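You operate a simulated robot arm through the tools that you are given. There is no shell and no other tool. Be economical: measure what you need, move in short steps, check, and stop when the job is done.

You are at the controls of a simulated robot arm. One attempt, no reset.

JOB
Lamp on, wipe the dusty display, zero it, pace slider to half.
Fine: use the green pad and put it back. What is to be rubbed or washed off counts as gone when no trace of it is left.

Only the result counts: the job must be done as asked and must still hold three seconds after the hand-in. Knocking over, shifting, dropping, spilling or breaking anything else fails it.

ROBOT AND FRAMES
A 6-joint arm with a two-finger gripper, fixed in place. Base frame: the origin is at the foot of the arm, x ahead of it, y to its left, z up; the work surface is at about z = 900. Readings come in mm, degrees, newtons and seconds.
Its first joint turns from -166.0 to 166.0 degrees. Payload 2.45 kg.
The TCP is the grasp point between the finger pads, 20 mm short of the fingertips. In the tool frame z runs along the fingers and y along their closing line. The gripper opens to 140 mm. The gripper's body begins 168 mm behind the TCP.
Orientation is that of the tool frame in the base frame, as a unit quaternion [x, y, z, w]. With the fingers straight down and closing along the base's y, the tool's x points along the base's -x, its y along +y and its z along -z.

CONTROLS
- The arm moves only by the tool drive_tool. Its argument "moves" is one flat list of numbers, 7 for each row, row after row: the turn, a rotation vector about the tool's x, y, z in degrees, then the shift along the tool's x, y, z in mm, then the finger opening in mm, from 0 to 140. In form: [rx, ry, rz, tx, ty, tz, claw, rx, ry, rz, tx, ty, tz, claw, ...]. A call has 1 to 20 rows; each row shifts and turns the commanded pose from where the row before left it, along the tool's axes as they then stand. Each row takes 0.2 s and may step no farther than 50 mm and 8.6 degrees from the row before; otherwise, or with a gripper value out of range, the whole call is refused. A pose out of reach is approached as far as the arm can. The call stops where the force on the tool passes 70 N (or 10 N more than at its start, if that is more) or the arm is blocked; 0.2 s more then pass. The fingers move at their own pace (about 45 mm/s each) and stop on an object; they squeeze with about 36 N. The grip force told is the motor's: it shows also when the fingers shut on nothing. Time passes only in rows, and 0.2 s behind the last, so rows that do not move let the fingers close. It gives the time, the measured TCP pose, the force on the tool (base axes), the opening and the grip force at its end, in the units of the frame above (readings bear some noise), with the torque about the TCP (base axes, N m) and any sound that the robot's microphone picked up.
- Cameras (640 x 400 px; columns grow to the right, rows downward): "scene" is fixed at [212.2, 653.2, 1705.4]; the picture's right is [-0.75, -0.66, 0.00], its down [-0.41, 0.47, -0.78] and it looks along [0.51, -0.59, -0.63] (base axes); focal length 335 px, centre (320, 200). "wrist" rides on the gripper at [78, 11, -209] in the tool frame; the picture's right is [-0.14, 0.99, 0.00], its down [-0.92, -0.13, -0.37] and it looks along [-0.37, -0.05, 0.93] (tool axes); focal length 280 px, centre (320, 200). There is no depth. A picture from a camera that has moved, and an enlarged one, comes with that camera's place and axes in the base frame and with its lens. The place of the scene camera against the robot may be out by one fixed shift of up to 12 mm in any direction.
- grab_frame(camera): a new picture of that camera. No time passes.
- zoom(camera, box): a new picture of the part [left, top, right, bottom] of that camera's present view, enlarged. No time passes.
- job_done(): hands the job in; it is judged then, once.

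Work in short steps. Places have to be worked out from the pictures, the camera data and where the tool is seen: move nearer, look again, correct. Check each grasp and each placing, and mend what went wrong. You have 120 turns and 64 pictures in all, those below and enlarged ones among them. Open the gripper and draw the arm clear of the work before you hand the job in, unless the task says otherwise; then end with one line.

The tools are called after "Request:" by a JSON object that holds its "name" and its "arguments". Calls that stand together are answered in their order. drive_tool: Moves the arm, as the interface text tells. Its arguments: {"type":"object","properties":{"moves":{"type":"array","items":{"type":"number"}}},"required":["moves"]} The other tools are called the same way: grab_frame (camera) takes a picture; zoom (camera, box) takes an enlarged picture of a part of a camera's view; job_done () hands the job in.

At the start:

```text
time: 0.0
ee_pos: [706.2, 136.0, 1314.6]
tcp_rot: [-0.001, 1.0, -0.001, 0.001]
ft_force: [0.1, -0.6, -0.3]
ft_torque: [0.01, 0.0, 0.0]
finger_gap: 140.0
gripper_force: 0.1
```

scene: 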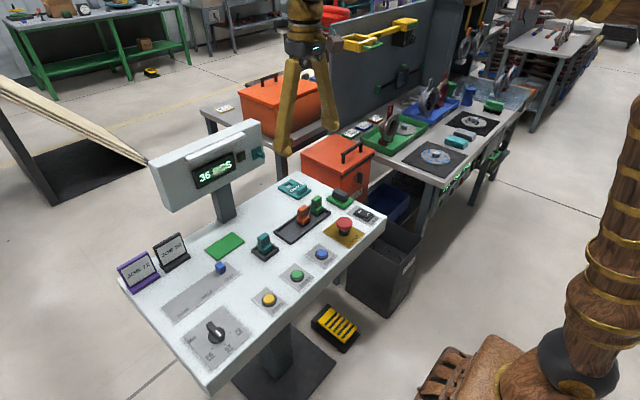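
wrist: 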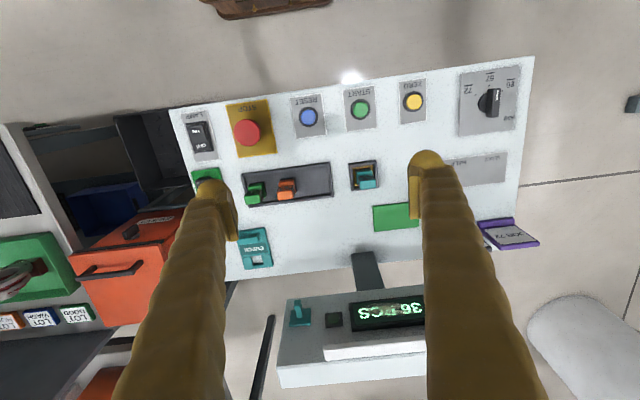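

I'll look closely at the desk from both cameras first.

Request:
{"name": "zoom", "arguments": {"camera": "scene", "box": [110, 110, 270, 210]}}

Request:
{"name": "zoom", "arguments": {"camera": "scene", "box": [110, 210, 310, 380]}}

Request:
{"name": "zoom", "arguments": {"camera": "scene", "box": [230, 160, 390, 280]}}

Request:
{"name": "zoom", "arguments": {"camera": "wrist", "box": [160, 50, 540, 290]}}

```text
4.00 times, centred on (190, 160) of scene
camera zoom: at [212.2, 653.2, 1705.4], right [-0.75, -0.66, 0.0], down [-0.41, 0.47, -0.78], along [0.51, -0.59, -0.63], focal length 1339 px, centre (840, 360)
```

zoom: 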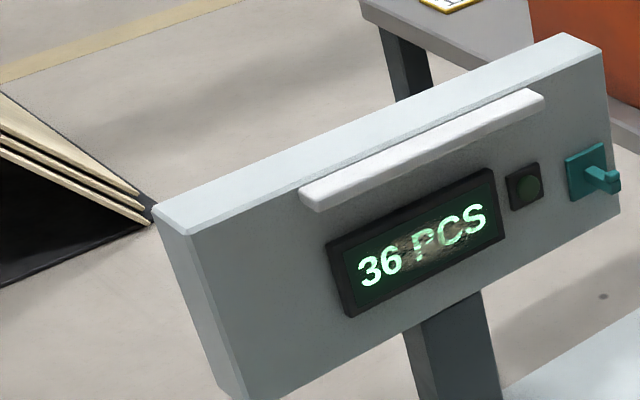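

```text
2.35 times, centred on (210, 295) of scene
camera zoom: at [212.2, 653.2, 1705.4], right [-0.75, -0.66, 0.0], down [-0.41, 0.47, -0.78], along [0.51, -0.59, -0.63], focal length 788 px, centre (579, -24)
```

zoom: 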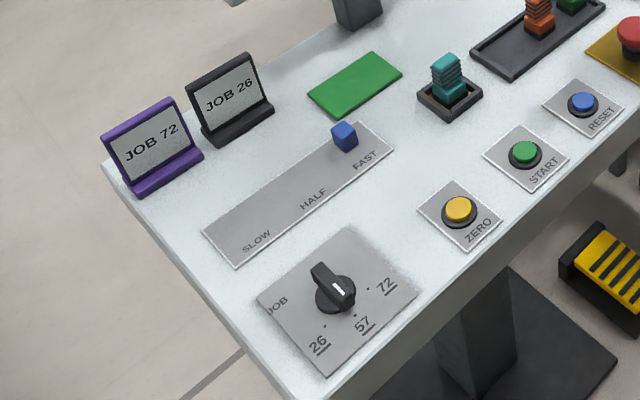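

```text
3.33 times, centred on (310, 220) of scene
camera zoom: at [212.2, 653.2, 1705.4], right [-0.75, -0.66, 0.0], down [-0.41, 0.47, -0.78], along [0.51, -0.59, -0.63], focal length 1116 px, centre (353, 133)
```

zoom: 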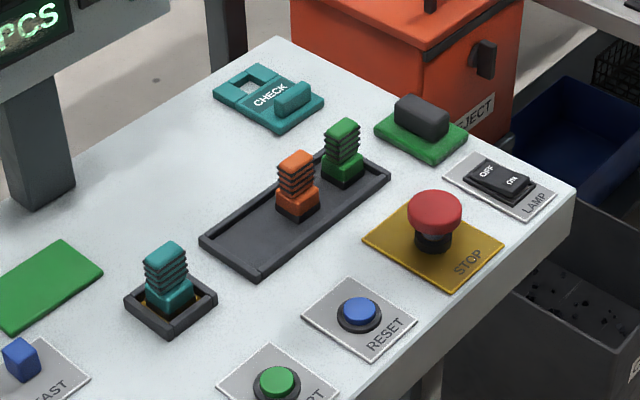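

```text
1.67 times, centred on (350, 170) of wrist
camera zoom: at [628.3, 147.4, 1521.9], right [0.14, 0.99, 0.0], down [0.92, -0.13, 0.37], along [0.37, -0.05, -0.93], focal length 467 px, centre (270, 250)
```

zoom: 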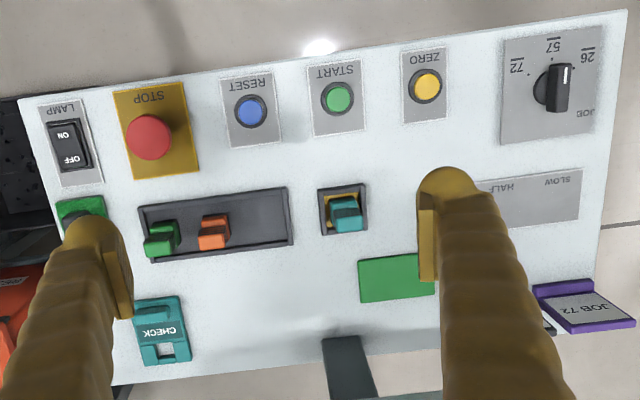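

The display seems to be at about (1019, 222, 1122), with the lamp and pad area around y = -130. I'll move the wrist camera above that end for a close look.

Request:
{"name": "drive_tool", "arguments": {"moves": [0, 0, 0, 0, -44, 20, 140, 0, 0, 0, 0, -44, 20, 140, 0, 0, 0, 0, -44, 20, 140, 0, 0, 0, 0, -44, 20, 140, 0, 0, 0, 0, -44, 20, 140, 0, 0, 0, 0, -44, 20, 140]}}

Request:
{"name": "grab_frame", "arguments": {"camera": "wrist"}}

```text
time: 1.4
ee_pos: [703.3, -129.0, 1195.1]
tcp_rot: [0.0, 1.0, 0.0, 0.0]
ft_force: [-0.9, 0.3, 0.1]
ft_torque: [0.01, -0.02, -0.02]
finger_gap: 139.8
gripper_force: 0.0
```

```text
57 pictures are left
camera wrist: at [624.8, -117.8, 1403.3], right [0.14, 0.99, 0.0], down [0.92, -0.13, 0.37], along [0.37, -0.05, -0.93], focal length 280 px, centre (320, 200)
```

wrist: 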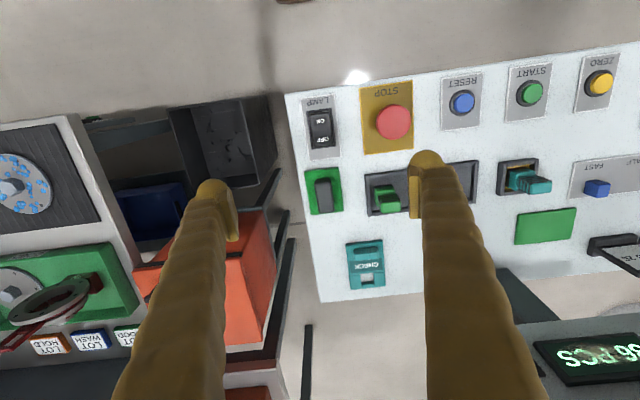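

Request:
{"name": "zoom", "arguments": {"camera": "wrist", "box": [280, 80, 440, 220]}}

```text
2.86 times, centred on (360, 150) of wrist
camera zoom: at [624.8, -117.8, 1403.3], right [0.14, 0.99, 0.0], down [0.92, -0.13, 0.37], along [0.37, -0.05, -0.93], focal length 801 px, centre (206, 343)
```

zoom: 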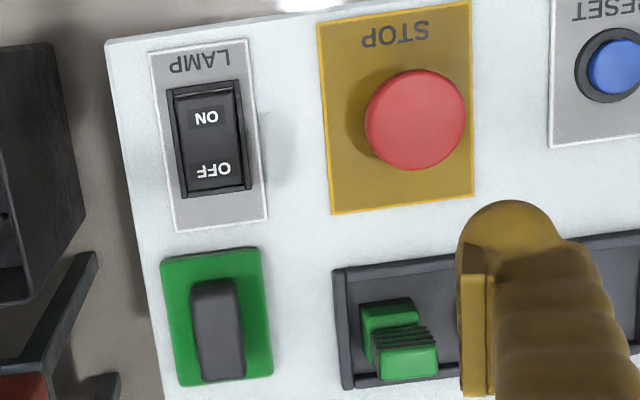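

The desk is axis-aligned, with its top near z≈898 and the lamp rocker's ON end near (672, -125). There are several green items, so I'll look closer to tell which one is the pad.

Request:
{"name": "drive_tool", "arguments": {"moves": [0, 0, 0, 0, 40, 45, 140, 0, 0, 0, 0, 40, 45, 140]}}

Request:
{"name": "grab_frame", "arguments": {"camera": "wrist"}}

Request:
{"name": "zoom", "arguments": {"camera": "scene", "box": [270, 170, 370, 240]}}

```text
refused: row 1 steps farther than a row can; nothing moved
```

```text
55 pictures are left
camera wrist: at [624.8, -117.8, 1403.3], right [0.14, 0.99, 0.0], down [0.92, -0.13, 0.37], along [0.37, -0.05, -0.93], focal length 280 px, centre (320, 200)
```

wrist: 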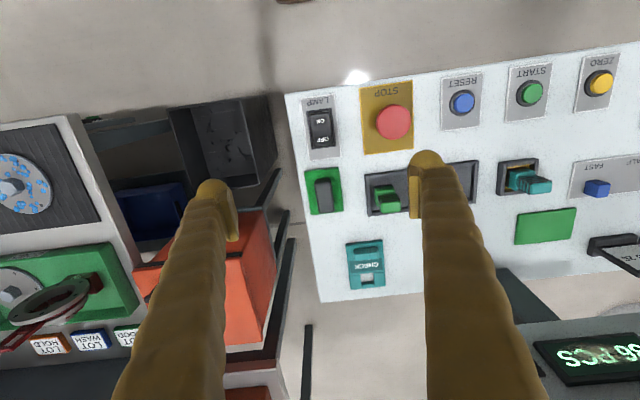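

```text
5.71 times, centred on (320, 205) of scene
camera zoom: at [212.2, 653.2, 1705.4], right [-0.75, -0.66, 0.0], down [-0.41, 0.47, -0.78], along [0.51, -0.59, -0.63], focal length 1912 px, centre (320, 171)
```

zoom: 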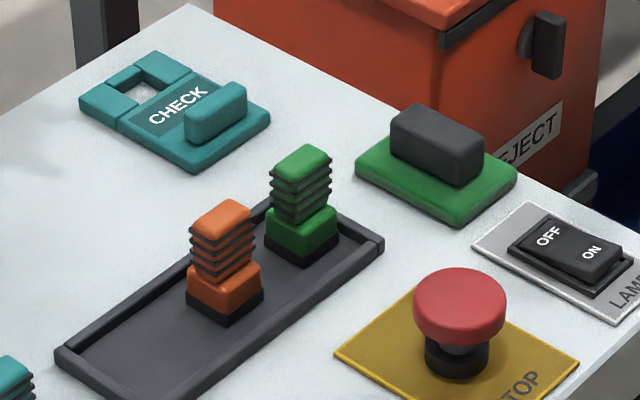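

The step was too long, so I'll split it and drop closer to see the green candidates.

Request:
{"name": "drive_tool", "arguments": {"moves": [0, 0, 0, 0, 25, 35, 140, 0, 0, 0, 0, 25, 35, 140, 0, 0, 0, 0, 25, 35, 140]}}

Request:
{"name": "grab_frame", "arguments": {"camera": "wrist"}}

Request:
{"name": "zoom", "arguments": {"camera": "scene", "box": [195, 220, 295, 290]}}

```text
time: 2.2
ee_pos: [707.0, -53.2, 1086.9]
tcp_rot: [0.0, 1.0, 0.0, 0.0]
ft_force: [-0.4, -0.5, -0.2]
ft_torque: [0.02, -0.03, 0.01]
finger_gap: 140.0
gripper_force: 0.2
```

```text
53 pictures are left
camera wrist: at [628.5, -42.3, 1295.5], right [0.14, 0.99, 0.0], down [0.92, -0.13, 0.37], along [0.37, -0.05, -0.93], focal length 280 px, centre (320, 200)
```

wrist: 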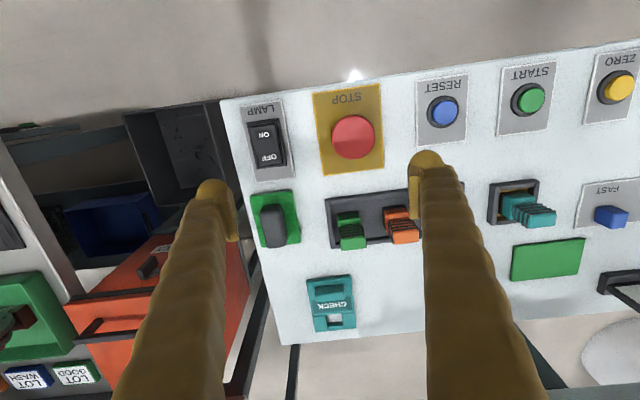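

```text
5.71 times, centred on (245, 255) of scene
camera zoom: at [212.2, 653.2, 1705.4], right [-0.75, -0.66, 0.0], down [-0.41, 0.47, -0.78], along [0.51, -0.59, -0.63], focal length 1912 px, centre (749, -114)
```

zoom: 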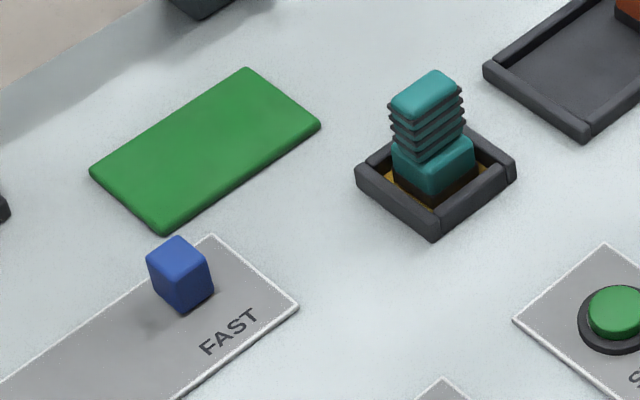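

Request:
{"name": "zoom", "arguments": {"camera": "wrist", "box": [230, 170, 430, 340]}}

Request:
{"name": "zoom", "arguments": {"camera": "wrist", "box": [470, 150, 640, 300]}}

```text
2.35 times, centred on (330, 255) of wrist
camera zoom: at [628.5, -42.3, 1295.5], right [0.14, 0.99, 0.0], down [0.92, -0.13, 0.37], along [0.37, -0.05, -0.93], focal length 660 px, centre (296, 71)
```

zoom: 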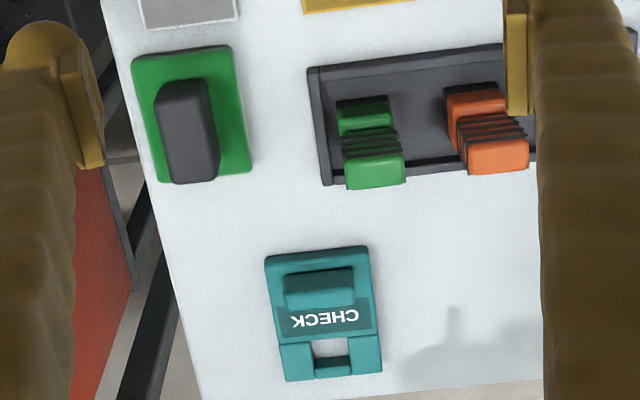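

```text
2.67 times, centred on (555, 225) of wrist
camera zoom: at [628.5, -42.3, 1295.5], right [0.14, 0.99, 0.0], down [0.92, -0.13, 0.37], along [0.37, -0.05, -0.93], focal length 748 px, centre (-307, 133)
```

zoom: 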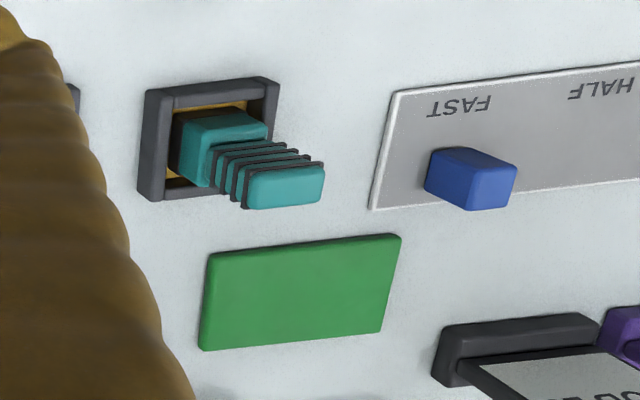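

I read the ribbed pieces as stamps and the green block with the black handle at about (804, -132) as the wiping pad. Lamp first: I'll close the fingers, go above the ON end and tilt so that a finger corner does the pressing.

Request:
{"name": "drive_tool", "arguments": {"moves": [0, 0, 0, 13.5, -36, 0, 0, 0, 0, 0, 13.5, -36, 0, 0, 0, 0, 0, 0, 0, 0, 0, 0, 0, 0, 0, 0, 40, 0, 0, 0, 0, 0, 0, 40, 0, 0, 0, 0, 0, 0, 37, 0, 0, -6.67, 0, 0, 0, 0, 0, 0, -6.67, 0, 0, 0, 0, 0, 0, -6.67, 0, 0, 0, 0, 0]}}

Request:
{"name": "grab_frame", "arguments": {"camera": "wrist"}}

```text
time: 4.2
ee_pos: [680.4, -123.8, 970.8]
tcp_rot: [0.0, 0.985, 0.0, 0.174]
ft_force: [-0.5, 0.0, -0.3]
ft_torque: [0.0, -0.02, 0.02]
finger_gap: 0.0
gripper_force: 29.8
```

```text
49 pictures are left
camera wrist: at [535.0, -113.6, 1140.0], right [0.13, 0.99, 0.05], down [0.74, -0.13, 0.66], along [0.66, -0.05, -0.75], focal length 280 px, centre (320, 200)
```

wrist: 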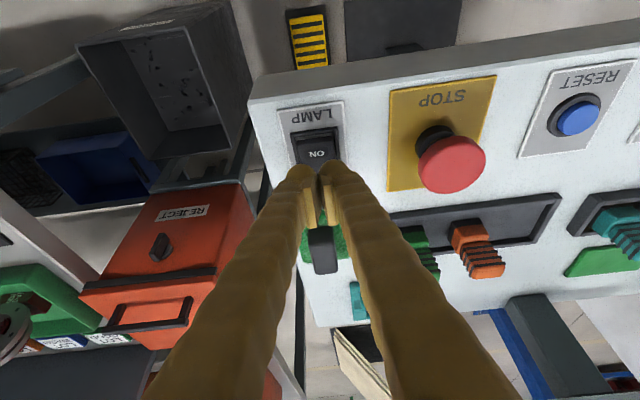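

The tool is above the rocker and its raised ON end is showing. I'll descend with the finger corner onto it in small steps.

Request:
{"name": "drive_tool", "arguments": {"moves": [0, 0, 0, 2.74, 0, 7.52, 0, 0, 0, 0, 2.74, 0, 7.52, 0, 0, 0, 0, 1.37, 0, 3.76, 0, 0, 0, 0, 1.03, 0, 2.82, 0, 0, 0, 0, 1.03, 0, 2.82, 0, 0, 0, 0, 1.03, 0, 2.82, 0]}}

Request:
{"name": "zoom", "arguments": {"camera": "scene", "box": [310, 160, 410, 240]}}

```text
time: 5.6
ee_pos: [678.3, -123.6, 941.8]
tcp_rot: [0.0, 0.985, 0.0, 0.174]
ft_force: [0.4, -0.1, -0.3]
ft_torque: [-0.01, -0.03, 0.01]
finger_gap: 0.1
gripper_force: 29.0
```

```text
5.00 times, centred on (360, 200) of scene
camera zoom: at [212.2, 653.2, 1705.4], right [-0.75, -0.66, 0.0], down [-0.41, 0.47, -0.78], along [0.51, -0.59, -0.63], focal length 1673 px, centre (120, 200)
```

zoom: 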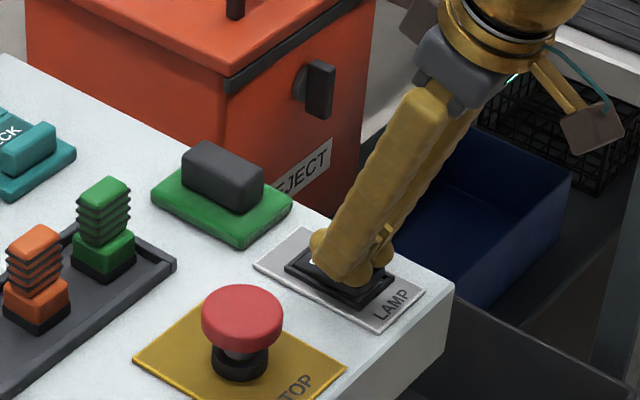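

The corner is at about z 917 with no contact yet, so I continue down in 2 mm steps.

Request:
{"name": "drive_tool", "arguments": {"moves": [0, 0, 0, 0.68, 0, 1.88, 0, 0, 0, 0, 0.68, 0, 1.88, 0, 0, 0, 0, 0.68, 0, 1.88, 0, 0, 0, 0, 0.68, 0, 1.88, 0, 0, 0, 0, 0, 0, 0, 0]}}

```text
time: 6.8
ee_pos: [679.5, -125.0, 934.7]
tcp_rot: [0.001, 0.985, 0.0, 0.174]
ft_force: [-2.1, 1.3, 5.8]
ft_torque: [0.03, 0.08, -0.05]
finger_gap: 6.0
gripper_force: 29.4
heard: click
```

I heard a click. I'll back off and check the lamp.

Request:
{"name": "drive_tool", "arguments": {"moves": [0, 0, 0, -13.7, 0, -37.6, 0, 0, 0, 0, -13.7, 0, -37.6, 0, 0, 6.67, 0, 0, 0, 0, 0, 0, 6.67, 0, 0, 0, 0, 0, 0, 6.67, 0, 0, 0, 0, 0]}}

Request:
{"name": "grab_frame", "arguments": {"camera": "scene"}}

Request:
{"name": "zoom", "arguments": {"camera": "scene", "box": [310, 160, 410, 240]}}

```text
time: 8.0
ee_pos: [680.3, -125.2, 1015.1]
tcp_rot: [0.0, 1.0, 0.0, -0.001]
ft_force: [-0.1, 0.4, 0.6]
ft_torque: [0.0, 0.01, -0.03]
finger_gap: 0.1
gripper_force: 29.0
```

```text
47 pictures are left
```

scene: 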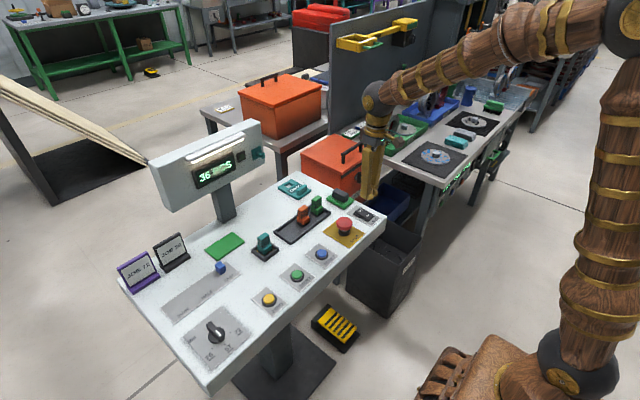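

```text
5.00 times, centred on (360, 200) of scene
camera zoom: at [212.2, 653.2, 1705.4], right [-0.75, -0.66, 0.0], down [-0.41, 0.47, -0.78], along [0.51, -0.59, -0.63], focal length 1673 px, centre (120, 200)
```

zoom: 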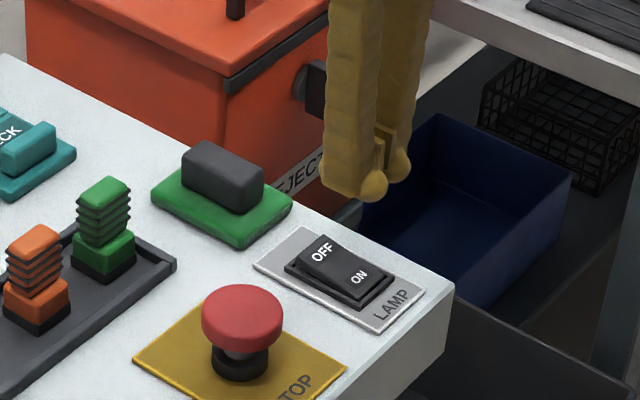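

The lamp is on. Now I'll open to 70 mm, go over the pad handle and look down at it before descending.

Request:
{"name": "drive_tool", "arguments": {"moves": [0, 0, 0, -40, -2, 0, 70, 0, 0, 0, -40, -2, 0, 70, 0, 0, 0, -40, -2, 0, 70, 0, 0, 0, 0, 0, 0, 70, 0, 0, 0, 0, 0, 0, 70]}}

Request:
{"name": "grab_frame", "arguments": {"camera": "wrist"}}

Request:
{"name": "zoom", "arguments": {"camera": "scene", "box": [290, 140, 390, 220]}}

```text
time: 9.2
ee_pos: [799.3, -130.1, 1015.7]
tcp_rot: [0.0, 1.0, 0.001, 0.0]
ft_force: [-0.1, 0.9, 1.1]
ft_torque: [0.06, -0.01, -0.01]
finger_gap: 69.8
gripper_force: 0.0
```

```text
45 pictures are left
camera wrist: at [721.7, -119.9, 1224.1], right [0.14, 0.99, 0.0], down [0.92, -0.13, 0.37], along [0.37, -0.05, -0.93], focal length 280 px, centre (320, 200)
```

wrist: 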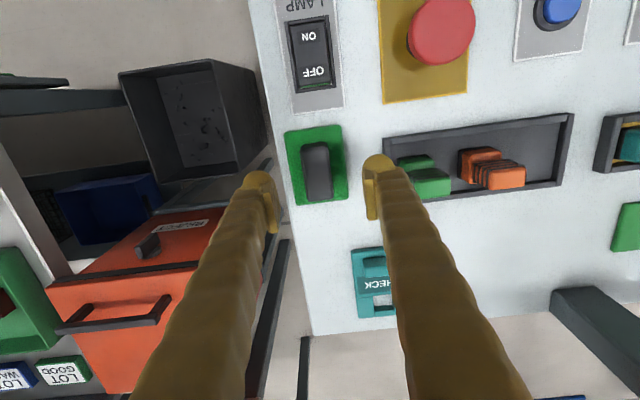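

```text
5.00 times, centred on (340, 180) of scene
camera zoom: at [212.2, 653.2, 1705.4], right [-0.75, -0.66, 0.0], down [-0.41, 0.47, -0.78], along [0.51, -0.59, -0.63], focal length 1673 px, centre (220, 300)
```

zoom: 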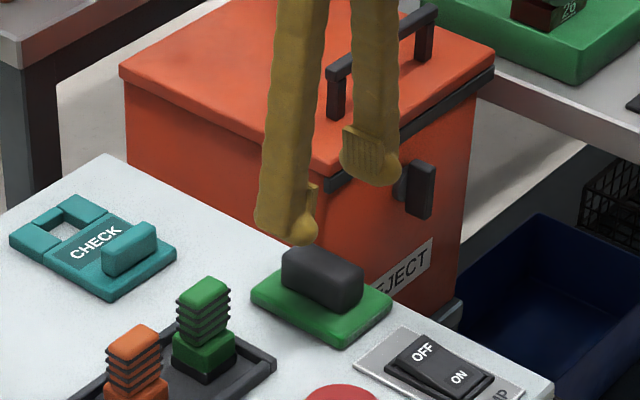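

The handle is centred at about (803, -132). I'll align and descend, slowing near the pad top.

Request:
{"name": "drive_tool", "arguments": {"moves": [0, 0, 0, -4, -2, 20, 70, 0, 0, 0, 0, 0, 25, 70, 0, 0, 0, 0, 0, 20, 70, 0, 0, 0, 0, 0, 3, 70, 0, 0, 0, 0, 0, 0, 70]}}

Request:
{"name": "zoom", "arguments": {"camera": "scene", "box": [300, 160, 380, 220]}}

Request:
{"name": "grab_frame", "arguments": {"camera": "wrist"}}

```text
time: 10.4
ee_pos: [804.4, -134.3, 946.7]
tcp_rot: [0.0, 1.0, 0.001, 0.0]
ft_force: [-0.2, 0.3, -0.3]
ft_torque: [-0.01, -0.01, -0.01]
finger_gap: 70.0
gripper_force: 0.1
```

```text
6.67 times, centred on (340, 190) of scene
camera zoom: at [212.2, 653.2, 1705.4], right [-0.75, -0.66, 0.0], down [-0.41, 0.47, -0.78], along [0.51, -0.59, -0.63], focal length 2231 px, centre (187, 267)
```

zoom: 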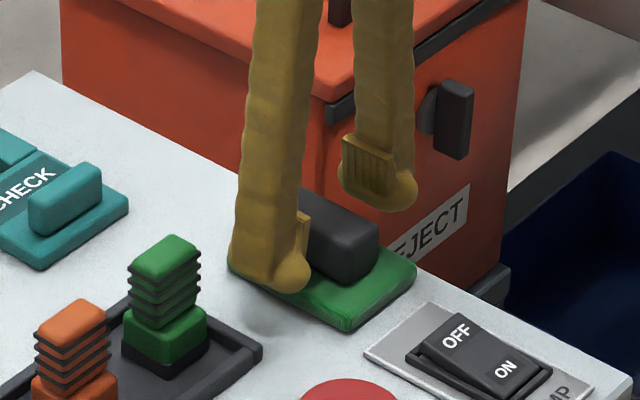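

```text
42 pictures are left
camera wrist: at [725.5, -122.6, 1154.7], right [0.14, 0.99, 0.0], down [0.92, -0.13, 0.37], along [0.37, -0.05, -0.93], focal length 280 px, centre (320, 200)
```

wrist: 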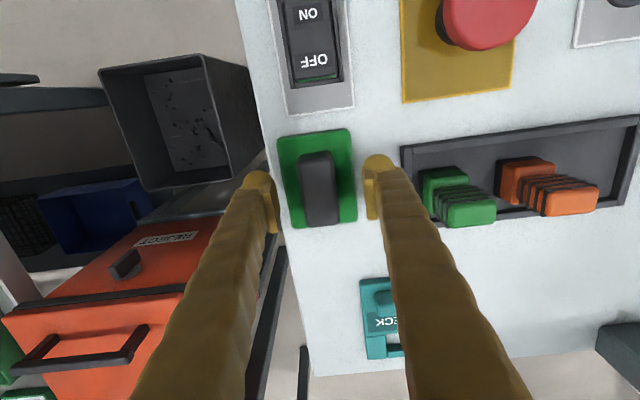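

The fingers straddle the handle. I'll lower 8 mm in 2 mm steps to feel for the pad top.

Request:
{"name": "drive_tool", "arguments": {"moves": [0, 0, 0, 0, 1, 2, 70, 0, 0, 0, 0, 1, 2, 70, 0, 0, 0, 0, 0, 2, 70, 0, 0, 0, 0, 0, 2, 70, 0, 0, 0, 0, 0, 0, 70]}}

Request:
{"name": "zoom", "arguments": {"camera": "scene", "box": [310, 170, 370, 215]}}

```text
time: 11.6
ee_pos: [802.9, -130.8, 938.7]
tcp_rot: [0.001, 1.0, 0.0, 0.0]
ft_force: [-0.3, 0.3, -0.7]
ft_torque: [-0.01, 0.0, -0.03]
finger_gap: 70.0
gripper_force: 0.0
```

```text
8.89 times, centred on (340, 192) of scene
camera zoom: at [212.2, 653.2, 1705.4], right [-0.75, -0.66, 0.0], down [-0.41, 0.47, -0.78], along [0.51, -0.59, -0.63], focal length 2975 px, centre (142, 267)
```

zoom: 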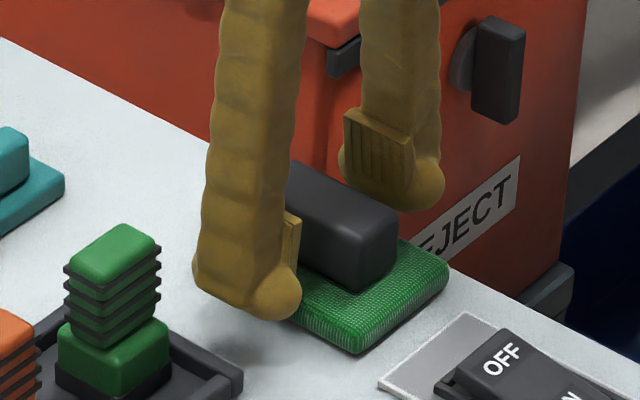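

The textured green pad confirms the choice. I'll close on the handle now.

Request:
{"name": "drive_tool", "arguments": {"moves": [0, 0, 0, 0, 0, 0, 20, 0, 0, 0, 0, 0, 0, 10, 0, 0, 0, 0, 0, 0, 5, 0, 0, 0, 0, 0, 0, 5, 0, 0, 0, 0, 0, 0, 5]}}

Request:
{"name": "zoom", "arguments": {"camera": "scene", "box": [310, 170, 370, 215]}}

```text
time: 12.8
ee_pos: [804.9, -131.8, 938.6]
tcp_rot: [0.0, 1.0, 0.0, 0.0]
ft_force: [-1.0, -0.4, 0.7]
ft_torque: [0.0, 0.02, 0.01]
finger_gap: 28.4
gripper_force: 35.8
```

```text
8.89 times, centred on (340, 192) of scene
camera zoom: at [212.2, 653.2, 1705.4], right [-0.75, -0.66, 0.0], down [-0.41, 0.47, -0.78], along [0.51, -0.59, -0.63], focal length 2975 px, centre (142, 267)
```

zoom: 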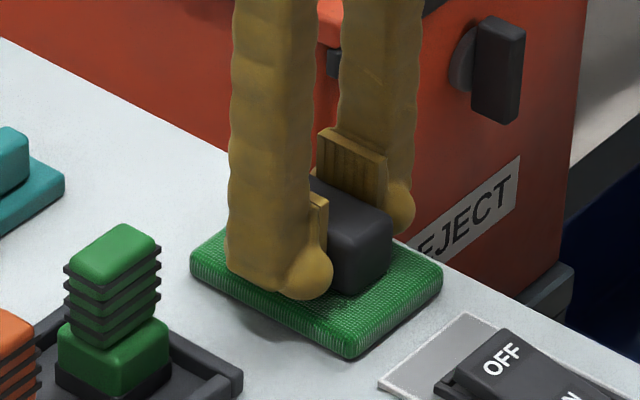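

Firm grip at gap 28.4. Grasp pose to return to: (804, -132, 938.6). Next I lift and swing in front of the display, tilting the tool part way to view it.

Request:
{"name": "drive_tool", "arguments": {"moves": [0, 0, 0, 0, 0, -8, 5, 0, 0, 0, 0, 0, -25, 5, 0, 0, 0, 0, 0, -40, 5, 0, 0, 0, 0, 0, -40, 5, 0, 0, 0, 0, 0, -40, 5, 0, 0, 0, 0, 0, -40, 5, 0, 0, 0, 25, 35, 0, 5, 0, 0, 0, 25, 40, 0, 5, 0, 0, 0, 25, 40, 0, 5, 0, 0, 0, 25, 40, 0, 5, 0, 0, 0, 0, 40, 0, 5, 0, 0, 0, 0, 40, 0, 5, 0, 0, 0, 0, 40, 0, 5, 0, 0, 0, 0, 40, 0, 5, 0, 0, 0, 0, 39, 0, 5, 0, -8, 0, 0, 0, 0, 5, 0, -8, 0, 0, 0, 0, 5, 0, -8, 0, 0, 0, 0, 5, 0, -8, 0, 0, 0, 0, 5]}}

Request:
{"name": "grab_frame", "arguments": {"camera": "wrist"}}

Request:
{"name": "grab_frame", "arguments": {"camera": "scene"}}

```text
time: 16.8
ee_pos: [703.5, 222.7, 1132.7]
tcp_rot: [0.0, 0.961, 0.001, 0.276]
ft_force: [-0.8, 0.1, -1.1]
ft_torque: [0.0, -0.03, 0.0]
finger_gap: 28.4
gripper_force: 36.3
```

```text
39 pictures are left
camera wrist: at [526.6, 233.8, 1266.7], right [0.12, 0.99, 0.07], down [0.58, -0.13, 0.8], along [0.8, -0.05, -0.59], focal length 280 px, centre (320, 200)
```

wrist: 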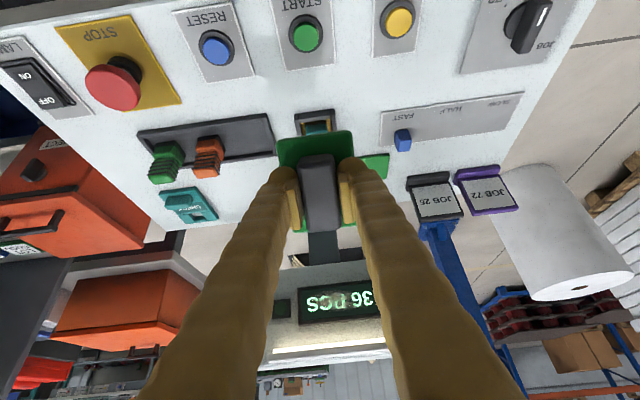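

```text
38 pictures are left
```

scene: 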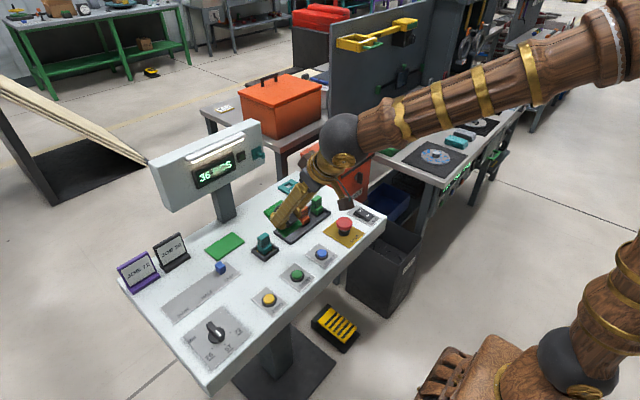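

The display is visible beyond the tool. I'll zoom on it to measure its corners and tilt.

Request:
{"name": "zoom", "arguments": {"camera": "wrist", "box": [260, 250, 420, 380]}}

Request:
{"name": "zoom", "arguments": {"camera": "scene", "box": [180, 130, 270, 200]}}

```text
3.08 times, centred on (340, 315) of wrist
camera zoom: at [526.6, 233.8, 1266.7], right [0.12, 0.99, 0.07], down [0.58, -0.13, 0.8], along [0.8, -0.05, -0.59], focal length 863 px, centre (258, -154)
```

zoom: 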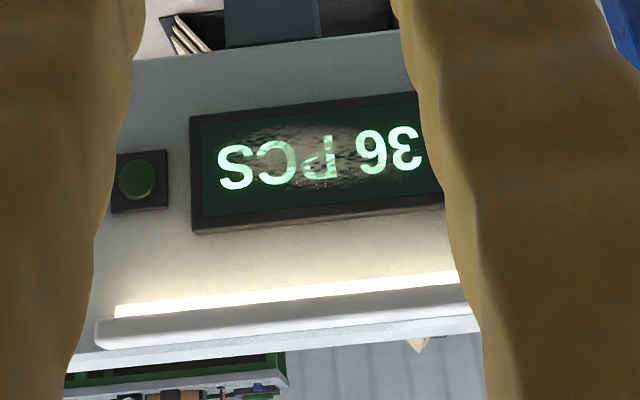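

```text
5.71 times, centred on (225, 165) of scene
camera zoom: at [212.2, 653.2, 1705.4], right [-0.75, -0.66, 0.0], down [-0.41, 0.47, -0.78], along [0.51, -0.59, -0.63], focal length 1912 px, centre (863, 400)
```

zoom: 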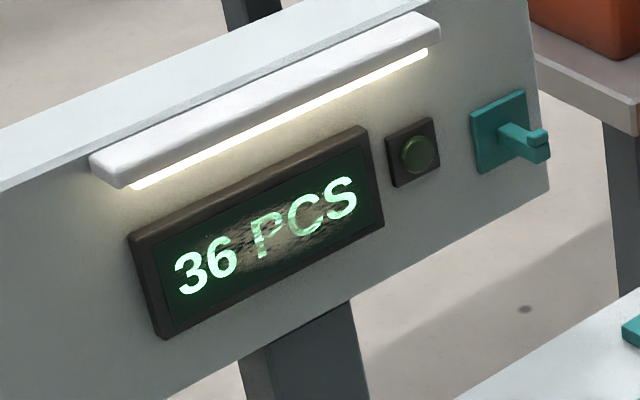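

Display block: face is vertical at x≈1000, y 151–295, z 1099–1161, with dust around y 178–250. I'll turn the tool horizontal and check the pose before approaching.

Request:
{"name": "drive_tool", "arguments": {"moves": [0, -8, 0, 0, 0, 0, 5, 0, -8, 0, 0, 0, 0, 5, 0, -8, 0, 0, 0, 0, 5, 0, -8, 0, 0, 0, 0, 5, 0, -8, 0, 0, 0, 0, 5, 0, -8, 0, 0, 0, 0, 5, 0, -8, 0, 0, 0, 0, 5, 0, -2, 0, 0, 0, 0, 5, 0, 0, 0, 0, 0, 0, 5]}}

Request:
{"name": "grab_frame", "arguments": {"camera": "wrist"}}

Request:
{"name": "grab_frame", "arguments": {"camera": "scene"}}

```text
time: 18.8
ee_pos: [705.4, 226.1, 1133.8]
tcp_rot: [0.0, 0.707, 0.0, 0.707]
ft_force: [-0.5, -0.1, -0.1]
ft_torque: [0.02, 0.01, -0.02]
finger_gap: 28.4
gripper_force: 35.8
out of reach, approached as far as the arm can: row 8
```

```text
35 pictures are left
camera wrist: at [496.7, 236.3, 1054.4], right [0.0, 0.99, 0.14], down [-0.37, -0.13, 0.92], along [0.93, -0.05, 0.36], focal length 280 px, centre (320, 200)
```

wrist: 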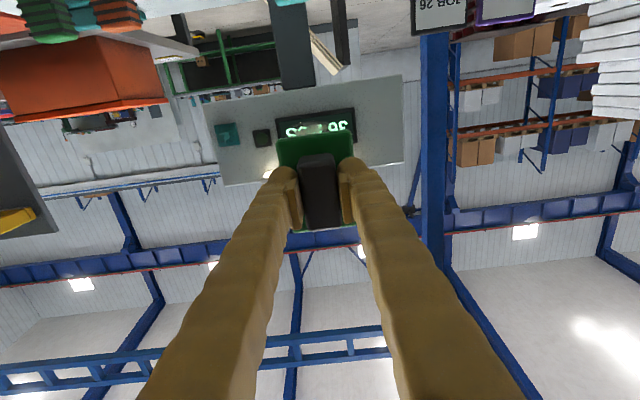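

```text
34 pictures are left
```

scene: 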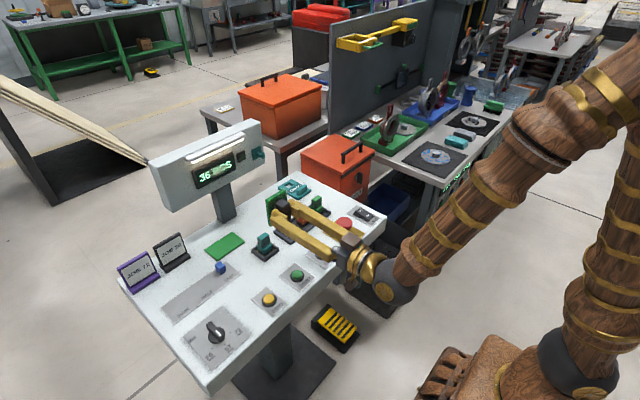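

The tool is horizontal with the pad facing the display. I'll move forward 200 mm, leaving about 55 mm of gap, and look again.

Request:
{"name": "drive_tool", "arguments": {"moves": [0, 0, 0, 0, 0, 40, 5, 0, 0, 0, 0, 0, 40, 5, 0, 0, 0, 0, 0, 40, 5, 0, 0, 0, 0, 0, 40, 5, 0, 0, 0, 0, 0, 40, 5, 0, 0, 0, 0, 0, 0, 5]}}

Request:
{"name": "grab_frame", "arguments": {"camera": "wrist"}}

Request:
{"name": "zoom", "arguments": {"camera": "scene", "box": [150, 110, 310, 230]}}

```text
time: 20.2
ee_pos: [907.8, 225.1, 1133.5]
tcp_rot: [0.0, 0.707, 0.0, 0.707]
ft_force: [-0.1, -0.2, -0.9]
ft_torque: [-0.01, 0.04, -0.04]
finger_gap: 28.5
gripper_force: 36.2
```

```text
33 pictures are left
camera wrist: at [697.8, 236.0, 1055.0], right [0.0, 0.99, 0.14], down [-0.37, -0.13, 0.92], along [0.93, -0.05, 0.36], focal length 280 px, centre (320, 200)
```

wrist: 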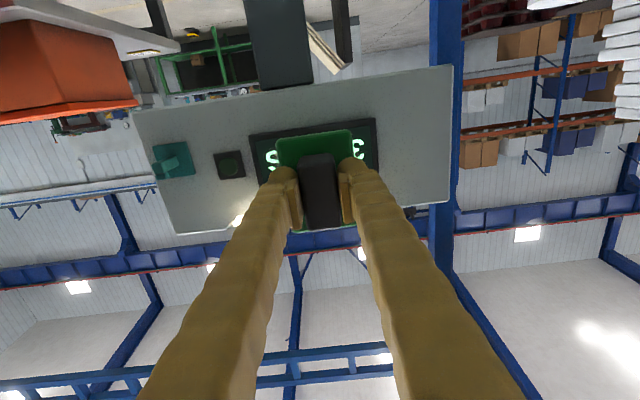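

```text
3.33 times, centred on (230, 170) of scene
camera zoom: at [212.2, 653.2, 1705.4], right [-0.75, -0.66, 0.0], down [-0.41, 0.47, -0.78], along [0.51, -0.59, -0.63], focal length 1116 px, centre (620, 300)
```

zoom: 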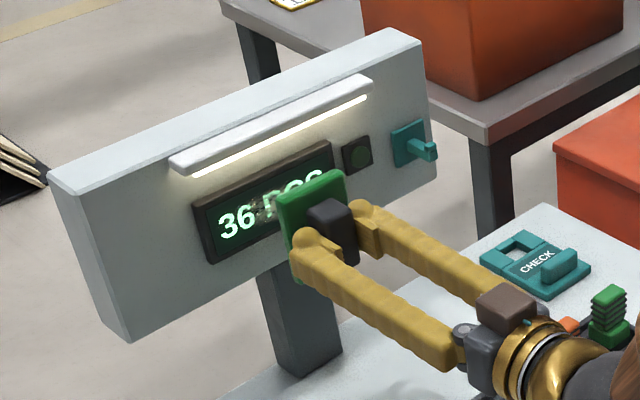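

From the wrist views the face may be nearer x≈1020 and centred at z≈1124, y≈220. I'll shift to y≈190, lower 8 mm and creep forward until contact.

Request:
{"name": "drive_tool", "arguments": {"moves": [0, 0, 0, 4, -18, 10, 5, 0, 0, 0, 4, -17, 15, 5, 0, 0, 0, 0, 0, 12, 5, 0, 0, 0, 0, 0, 5, 5, 0, 0, 0, 0, 0, 3, 5, 0, 0, 0, 0, 0, 0, 5]}}

Request:
{"name": "zoom", "arguments": {"camera": "scene", "box": [170, 120, 290, 210]}}

```text
time: 21.6
ee_pos: [951.9, 190.2, 1124.6]
tcp_rot: [0.0, 0.707, 0.001, 0.707]
ft_force: [-0.2, 0.3, -0.9]
ft_torque: [0.0, 0.02, 0.03]
finger_gap: 28.6
gripper_force: 36.2
```

```text
4.44 times, centred on (230, 165) of scene
camera zoom: at [212.2, 653.2, 1705.4], right [-0.75, -0.66, 0.0], down [-0.41, 0.47, -0.78], along [0.51, -0.59, -0.63], focal length 1487 px, centre (720, 356)
```

zoom: 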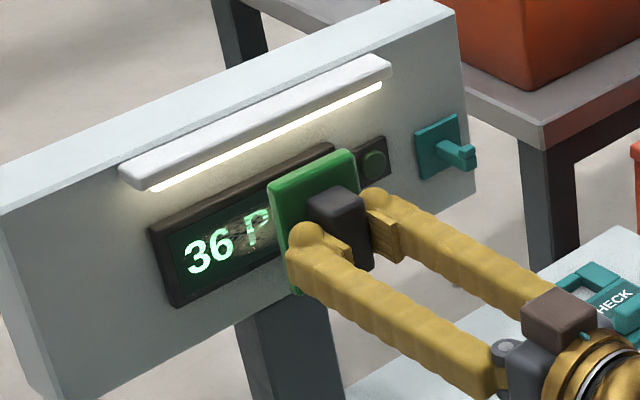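

Request:
{"name": "drive_tool", "arguments": {"moves": [0, 0, 0, 0, 0, 4, 5, 0, 0, 0, 0, 0, 3, 5, 0, 0, 0, 0, 0, 3, 5, 0, 0, 0, 0, 0, 2, 5, 0, 0, 0, 0, 0, 0, 5]}}

```text
time: 22.8
ee_pos: [963.5, 190.6, 1124.9]
tcp_rot: [0.001, 0.707, -0.001, 0.707]
ft_force: [0.2, 0.3, -1.2]
ft_torque: [-0.01, -0.01, 0.0]
finger_gap: 28.4
gripper_force: 36.0
```

No contact yet at x=963, so I keep creeping forward.

Request:
{"name": "drive_tool", "arguments": {"moves": [0, 0, 0, 0, 0, 2, 5, 0, 0, 0, 0, 0, 2, 5, 0, 0, 0, 0, 0, 2, 5, 0, 0, 0, 0, 0, 2, 5, 0, 0, 0, 0, 0, 0, 5]}}

Request:
{"name": "zoom", "arguments": {"camera": "scene", "box": [200, 135, 270, 190]}}

```text
time: 24.0
ee_pos: [970.3, 189.5, 1124.9]
tcp_rot: [-0.001, 0.707, 0.001, 0.707]
ft_force: [-0.9, 0.5, -0.4]
ft_torque: [-0.02, 0.0, 0.05]
finger_gap: 28.6
gripper_force: 36.0
```

```text
7.27 times, centred on (235, 162) of scene
camera zoom: at [212.2, 653.2, 1705.4], right [-0.75, -0.66, 0.0], down [-0.41, 0.47, -0.78], along [0.51, -0.59, -0.63], focal length 2434 px, centre (938, 473)
```

zoom: 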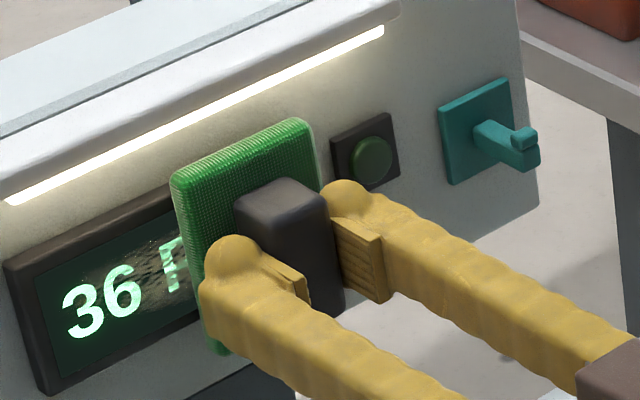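

Request:
{"name": "drive_tool", "arguments": {"moves": [0, 0, 0, 0, 0, 2, 5, 0, 0, 0, 0, 0, 2, 5, 0, 0, 0, 0, 0, 0, 5]}}

```text
time: 24.8
ee_pos: [974.2, 189.3, 1125.3]
tcp_rot: [0.0, 0.707, 0.0, 0.707]
ft_force: [-0.4, -0.2, -0.7]
ft_torque: [-0.01, 0.04, 0.01]
finger_gap: 28.7
gripper_force: 35.8
```

Request:
{"name": "drive_tool", "arguments": {"moves": [0, 0, 0, 0, 0, 2, 5, 0, 0, 0, 0, 0, 2, 5, 0, 0, 0, 0, 0, 0, 5]}}

```text
time: 25.6
ee_pos: [979.3, 189.6, 1124.7]
tcp_rot: [0.0, 0.707, 0.0, 0.707]
ft_force: [-42.3, -8.9, -2.8]
ft_torque: [-0.01, 0.07, -0.16]
finger_gap: 28.6
gripper_force: 35.9
```

Contact at 42 N. I'll ease back 1 mm and stroke across to y≈250 and back.

Request:
{"name": "drive_tool", "arguments": {"moves": [0, 0, 0, 0, 0, -1.2, 5, 0, 0, 0, 0, 8, 0, 5, 0, 0, 0, 0, 8, 0, 5, 0, 0, 0, 0, 8, 0, 5, 0, 0, 0, 0, 8, 0, 5, 0, 0, 0, 0, 8, 0, 5, 0, 0, 0, 0, 8, 0, 5, 0, 0, 0, 0, 8, 0, 5, 0, 0, 0, 0, 8, 0, 5]}}

Request:
{"name": "zoom", "arguments": {"camera": "scene", "box": [180, 130, 270, 200]}}

```text
time: 27.6
ee_pos: [977.3, 253.8, 1124.5]
tcp_rot: [0.0, 0.707, 0.0, 0.707]
ft_force: [0.4, 0.6, -1.3]
ft_torque: [-0.05, 0.03, 0.03]
finger_gap: 28.5
gripper_force: 36.4
```

```text
5.71 times, centred on (225, 165) of scene
camera zoom: at [212.2, 653.2, 1705.4], right [-0.75, -0.66, 0.0], down [-0.41, 0.47, -0.78], along [0.51, -0.59, -0.63], focal length 1912 px, centre (863, 400)
```

zoom: 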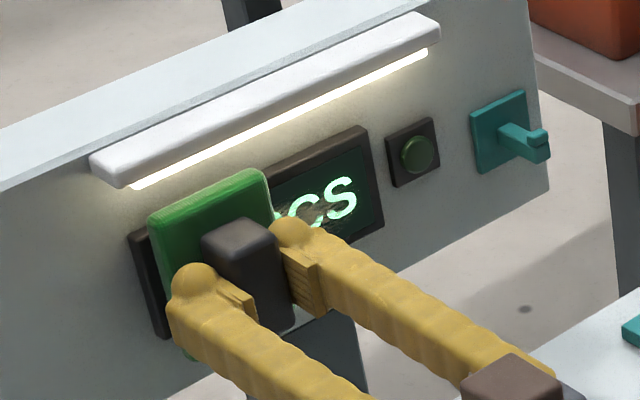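

Contact was lost at that setting. I'll press 1.5 mm deeper and check the force.

Request:
{"name": "drive_tool", "arguments": {"moves": [0, 0, 0, 0, 0, 1, 5, 0, 0, 0, 0, 0, 0.5, 5, 0, 0, 0, 0, 0, 0, 5]}}

```text
time: 28.4
ee_pos: [978.6, 254.5, 1124.0]
tcp_rot: [0.0, 0.707, 0.001, 0.707]
ft_force: [-17.7, -0.9, -0.3]
ft_torque: [0.02, -0.08, 0.02]
finger_gap: 28.3
gripper_force: 36.4
```

17.7 N is good. I'll stroke back and forth at this depth.

Request:
{"name": "drive_tool", "arguments": {"moves": [0, 0, 0, 0, -8, 0, 5, 0, 0, 0, 0, -8, 0, 5, 0, 0, 0, 0, -8, 0, 5, 0, 0, 0, 0, -8, 0, 5, 0, 0, 0, 0, -8, 0, 5, 0, 0, 0, 0, -8, 0, 5, 0, 0, 0, 0, -8, 0, 5, 0, 0, 0, 0, -8, 0, 5, 0, 0, 0, 0, -5, 0, 5]}}

Request:
{"name": "zoom", "arguments": {"camera": "scene", "box": [180, 130, 270, 200]}}

```text
time: 30.4
ee_pos: [978.4, 184.9, 1123.7]
tcp_rot: [-0.001, 0.707, 0.001, 0.707]
ft_force: [-22.8, 9.0, -0.2]
ft_torque: [-0.01, -0.04, 0.16]
finger_gap: 28.6
gripper_force: 35.6
```

```text
5.71 times, centred on (225, 165) of scene
camera zoom: at [212.2, 653.2, 1705.4], right [-0.75, -0.66, 0.0], down [-0.41, 0.47, -0.78], along [0.51, -0.59, -0.63], focal length 1912 px, centre (863, 400)
```

zoom: 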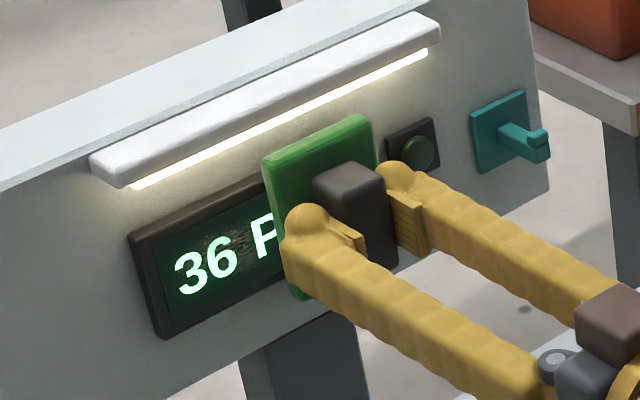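

It's getting cleaner, with faint smudges left. I'll do another full return stroke, there and back.

Request:
{"name": "drive_tool", "arguments": {"moves": [0, 0, 0, 0, 9, 0, 5, 0, 0, 0, 0, 9, 0, 5, 0, 0, 0, 0, 9, 0, 5, 0, 0, 0, 0, 9, 0, 5, 0, 0, 0, 0, 9, 0, 5, 0, 0, 0, 0, 9, 0, 5, 0, 0, 0, 0, 9, 0, 5, 0, 0, 0, 0, 9, 0, 5, 0, 0, 0, 0, 4, 0, 5, 0, 0, 0, 0, -4, 0, 5, 0, 0, 0, 0, -9, 0, 5, 0, 0, 0, 0, -9, 0, 5, 0, 0, 0, 0, -9, 0, 5, 0, 0, 0, 0, -9, 0, 5, 0, 0, 0, 0, -9, 0, 5, 0, 0, 0, 0, -9, 0, 5, 0, 0, 0, 0, -9, 0, 5, 0, 0, 0, 0, -9, 0, 5]}}

Request:
{"name": "drive_tool", "arguments": {"moves": [0, 0, 0, 0, 9, 0, 5, 0, 0, 0, 0, 9, 0, 5, 0, 0, 0, 0, 9, 0, 5, 0, 0, 0, 0, 9, 0, 5, 0, 0, 0, 0, 9, 0, 5, 0, 0, 0, 0, 9, 0, 5, 0, 0, 0, 0, 9, 0, 5, 0, 0, 0, 0, 9, 0, 5, 0, 0, 0, 0, 4, 0, 5, 0, 0, 0, 0, -4, 0, 5, 0, 0, 0, 0, -9, 0, 5, 0, 0, 0, 0, -9, 0, 5, 0, 0, 0, 0, -9, 0, 5, 0, 0, 0, 0, -9, 0, 5, 0, 0, 0, 0, -9, 0, 5, 0, 0, 0, 0, -9, 0, 5, 0, 0, 0, 0, -9, 0, 5, 0, 0, 0, 0, -9, 0, 5]}}

```text
time: 34.2
ee_pos: [979.8, 184.3, 1124.1]
tcp_rot: [0.0, 0.707, 0.0, 0.707]
ft_force: [-11.6, 3.9, 0.0]
ft_torque: [0.0, -0.02, 0.08]
finger_gap: 28.5
gripper_force: 35.8
```

```text
time: 38.0
ee_pos: [980.1, 185.9, 1125.4]
tcp_rot: [0.0, 0.707, 0.0, 0.707]
ft_force: [0.4, -0.1, -1.2]
ft_torque: [0.02, -0.02, 0.01]
finger_gap: 28.6
gripper_force: 35.8
```

The force faded to zero at the same depth, so something may be creeping: the pad in the grip, or the display. I'll back off and look.

Request:
{"name": "drive_tool", "arguments": {"moves": [0, 0, 0, 0, 0, -20, 5, 0, 0, 0, 0, 0, -40, 5, 0, 0, 0, 0, 0, -40, 5, 0, 0, 0, 0, 0, 0, 5]}}

Request:
{"name": "zoom", "arguments": {"camera": "scene", "box": [180, 130, 270, 200]}}

Request:
{"name": "grab_frame", "arguments": {"camera": "wrist"}}

```text
time: 39.0
ee_pos: [880.5, 184.4, 1122.7]
tcp_rot: [0.0, 0.707, 0.0, 0.707]
ft_force: [-0.3, -0.6, -0.7]
ft_torque: [0.02, 0.01, 0.01]
finger_gap: 28.4
gripper_force: 36.0
```

```text
5.71 times, centred on (225, 165) of scene
camera zoom: at [212.2, 653.2, 1705.4], right [-0.75, -0.66, 0.0], down [-0.41, 0.47, -0.78], along [0.51, -0.59, -0.63], focal length 1912 px, centre (863, 400)
```

zoom: 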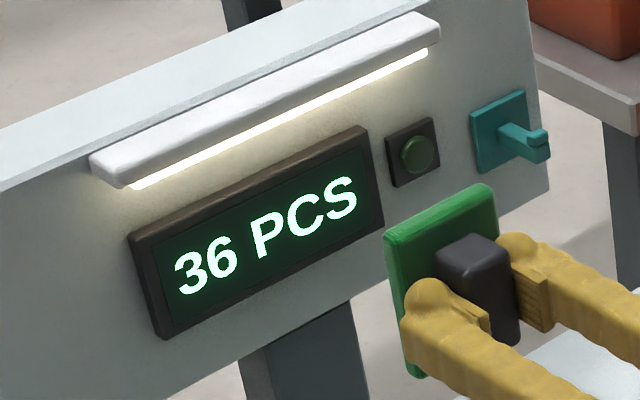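

```text
26 pictures are left
camera wrist: at [671.0, 196.3, 1044.3], right [0.0, 0.99, 0.14], down [-0.37, -0.13, 0.92], along [0.93, -0.05, 0.37], focal length 280 px, centre (320, 200)
```

wrist: 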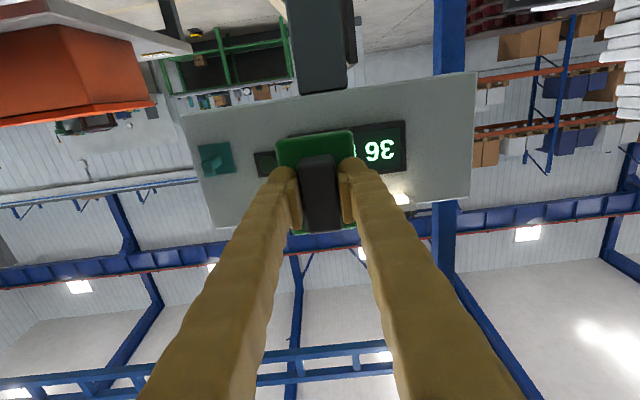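

The display housing is unmoved and looks clean. I'll zoom tighter to check for any residual trace.

Request:
{"name": "zoom", "arguments": {"camera": "scene", "box": [196, 145, 244, 192]}}

```text
8.51 times, centred on (220, 168) of scene
camera zoom: at [212.2, 653.2, 1705.4], right [-0.75, -0.66, 0.0], down [-0.41, 0.47, -0.78], along [0.51, -0.59, -0.63], focal length 2848 px, centre (1171, 468)
```

zoom: 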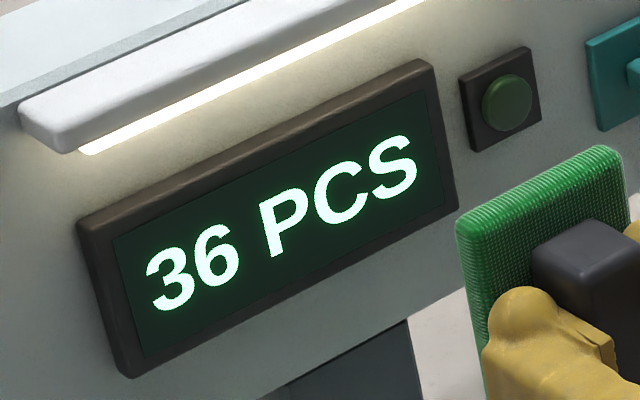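

The display is clean. Now the pad goes back: retreat, turn the tool down again and travel to above its place.

Request:
{"name": "drive_tool", "arguments": {"moves": [0, 0, 0, 0, 0, -40, 5, 0, 0, 0, 0, 0, -40, 5, 0, 8.182, 0, 0, 0, 0, 5, 0, 8.182, 0, 0, 0, 0, 5, 0, 8.182, 0, 0, 0, 0, 5, 0, 8.182, 0, 0, 0, 0, 5, 0, 8.182, 0, 0, 0, 0, 5, 0, 8.182, 0, 0, 0, 0, 5, 0, 8.182, 0, 0, 0, 0, 5, 0, 8.182, 0, 0, 0, 0, 5, 0, 8.182, 0, 0, 0, 0, 5, 0, 8.182, 0, 0, 0, 0, 5, 0, 8.182, 0, 0, 0, 0, 5, 0, 0, 0, 0, 0, 0, 5]}}

Request:
{"name": "drive_tool", "arguments": {"moves": [0, 0, 0, 0, -40, 0, 5, 0, 0, 0, 0, -40, 0, 5, 0, 0, 0, 0, -40, 0, 5, 0, 0, 0, 0, -40, 0, 5, 0, 0, 0, 0, -40, 0, 5, 0, 0, 0, 0, -40, 0, 5, 0, 0, 0, 0, -40, 0, 5, 0, 0, 0, 0, -36, 0, 5, 0, 0, 0, 0, 0, 0, 5]}}

Request:
{"name": "grab_frame", "arguments": {"camera": "wrist"}}

```text
time: 42.0
ee_pos: [799.7, 185.0, 1124.7]
tcp_rot: [0.0, 1.0, 0.0, -0.001]
ft_force: [0.0, 0.0, -1.1]
ft_torque: [-0.03, 0.0, 0.02]
finger_gap: 28.3
gripper_force: 35.5
```

```text
time: 44.0
ee_pos: [799.6, -131.5, 1124.6]
tcp_rot: [0.0, 1.0, 0.0, 0.0]
ft_force: [0.1, 0.1, 0.7]
ft_torque: [-0.02, 0.03, 0.03]
finger_gap: 28.5
gripper_force: 35.5
```

```text
24 pictures are left
camera wrist: at [722.2, -121.0, 1333.0], right [0.14, 0.99, 0.0], down [0.92, -0.13, 0.37], along [0.37, -0.05, -0.93], focal length 280 px, centre (320, 200)
```

wrist: 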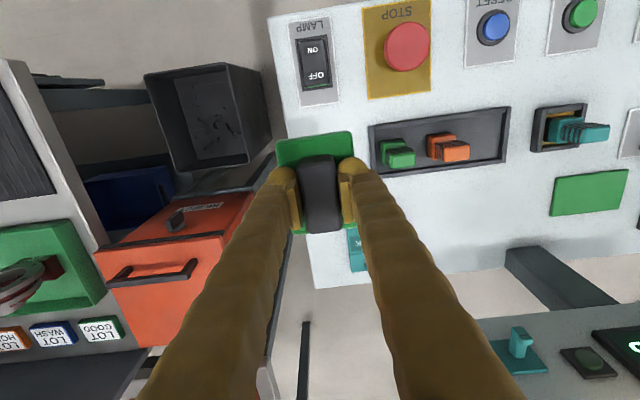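

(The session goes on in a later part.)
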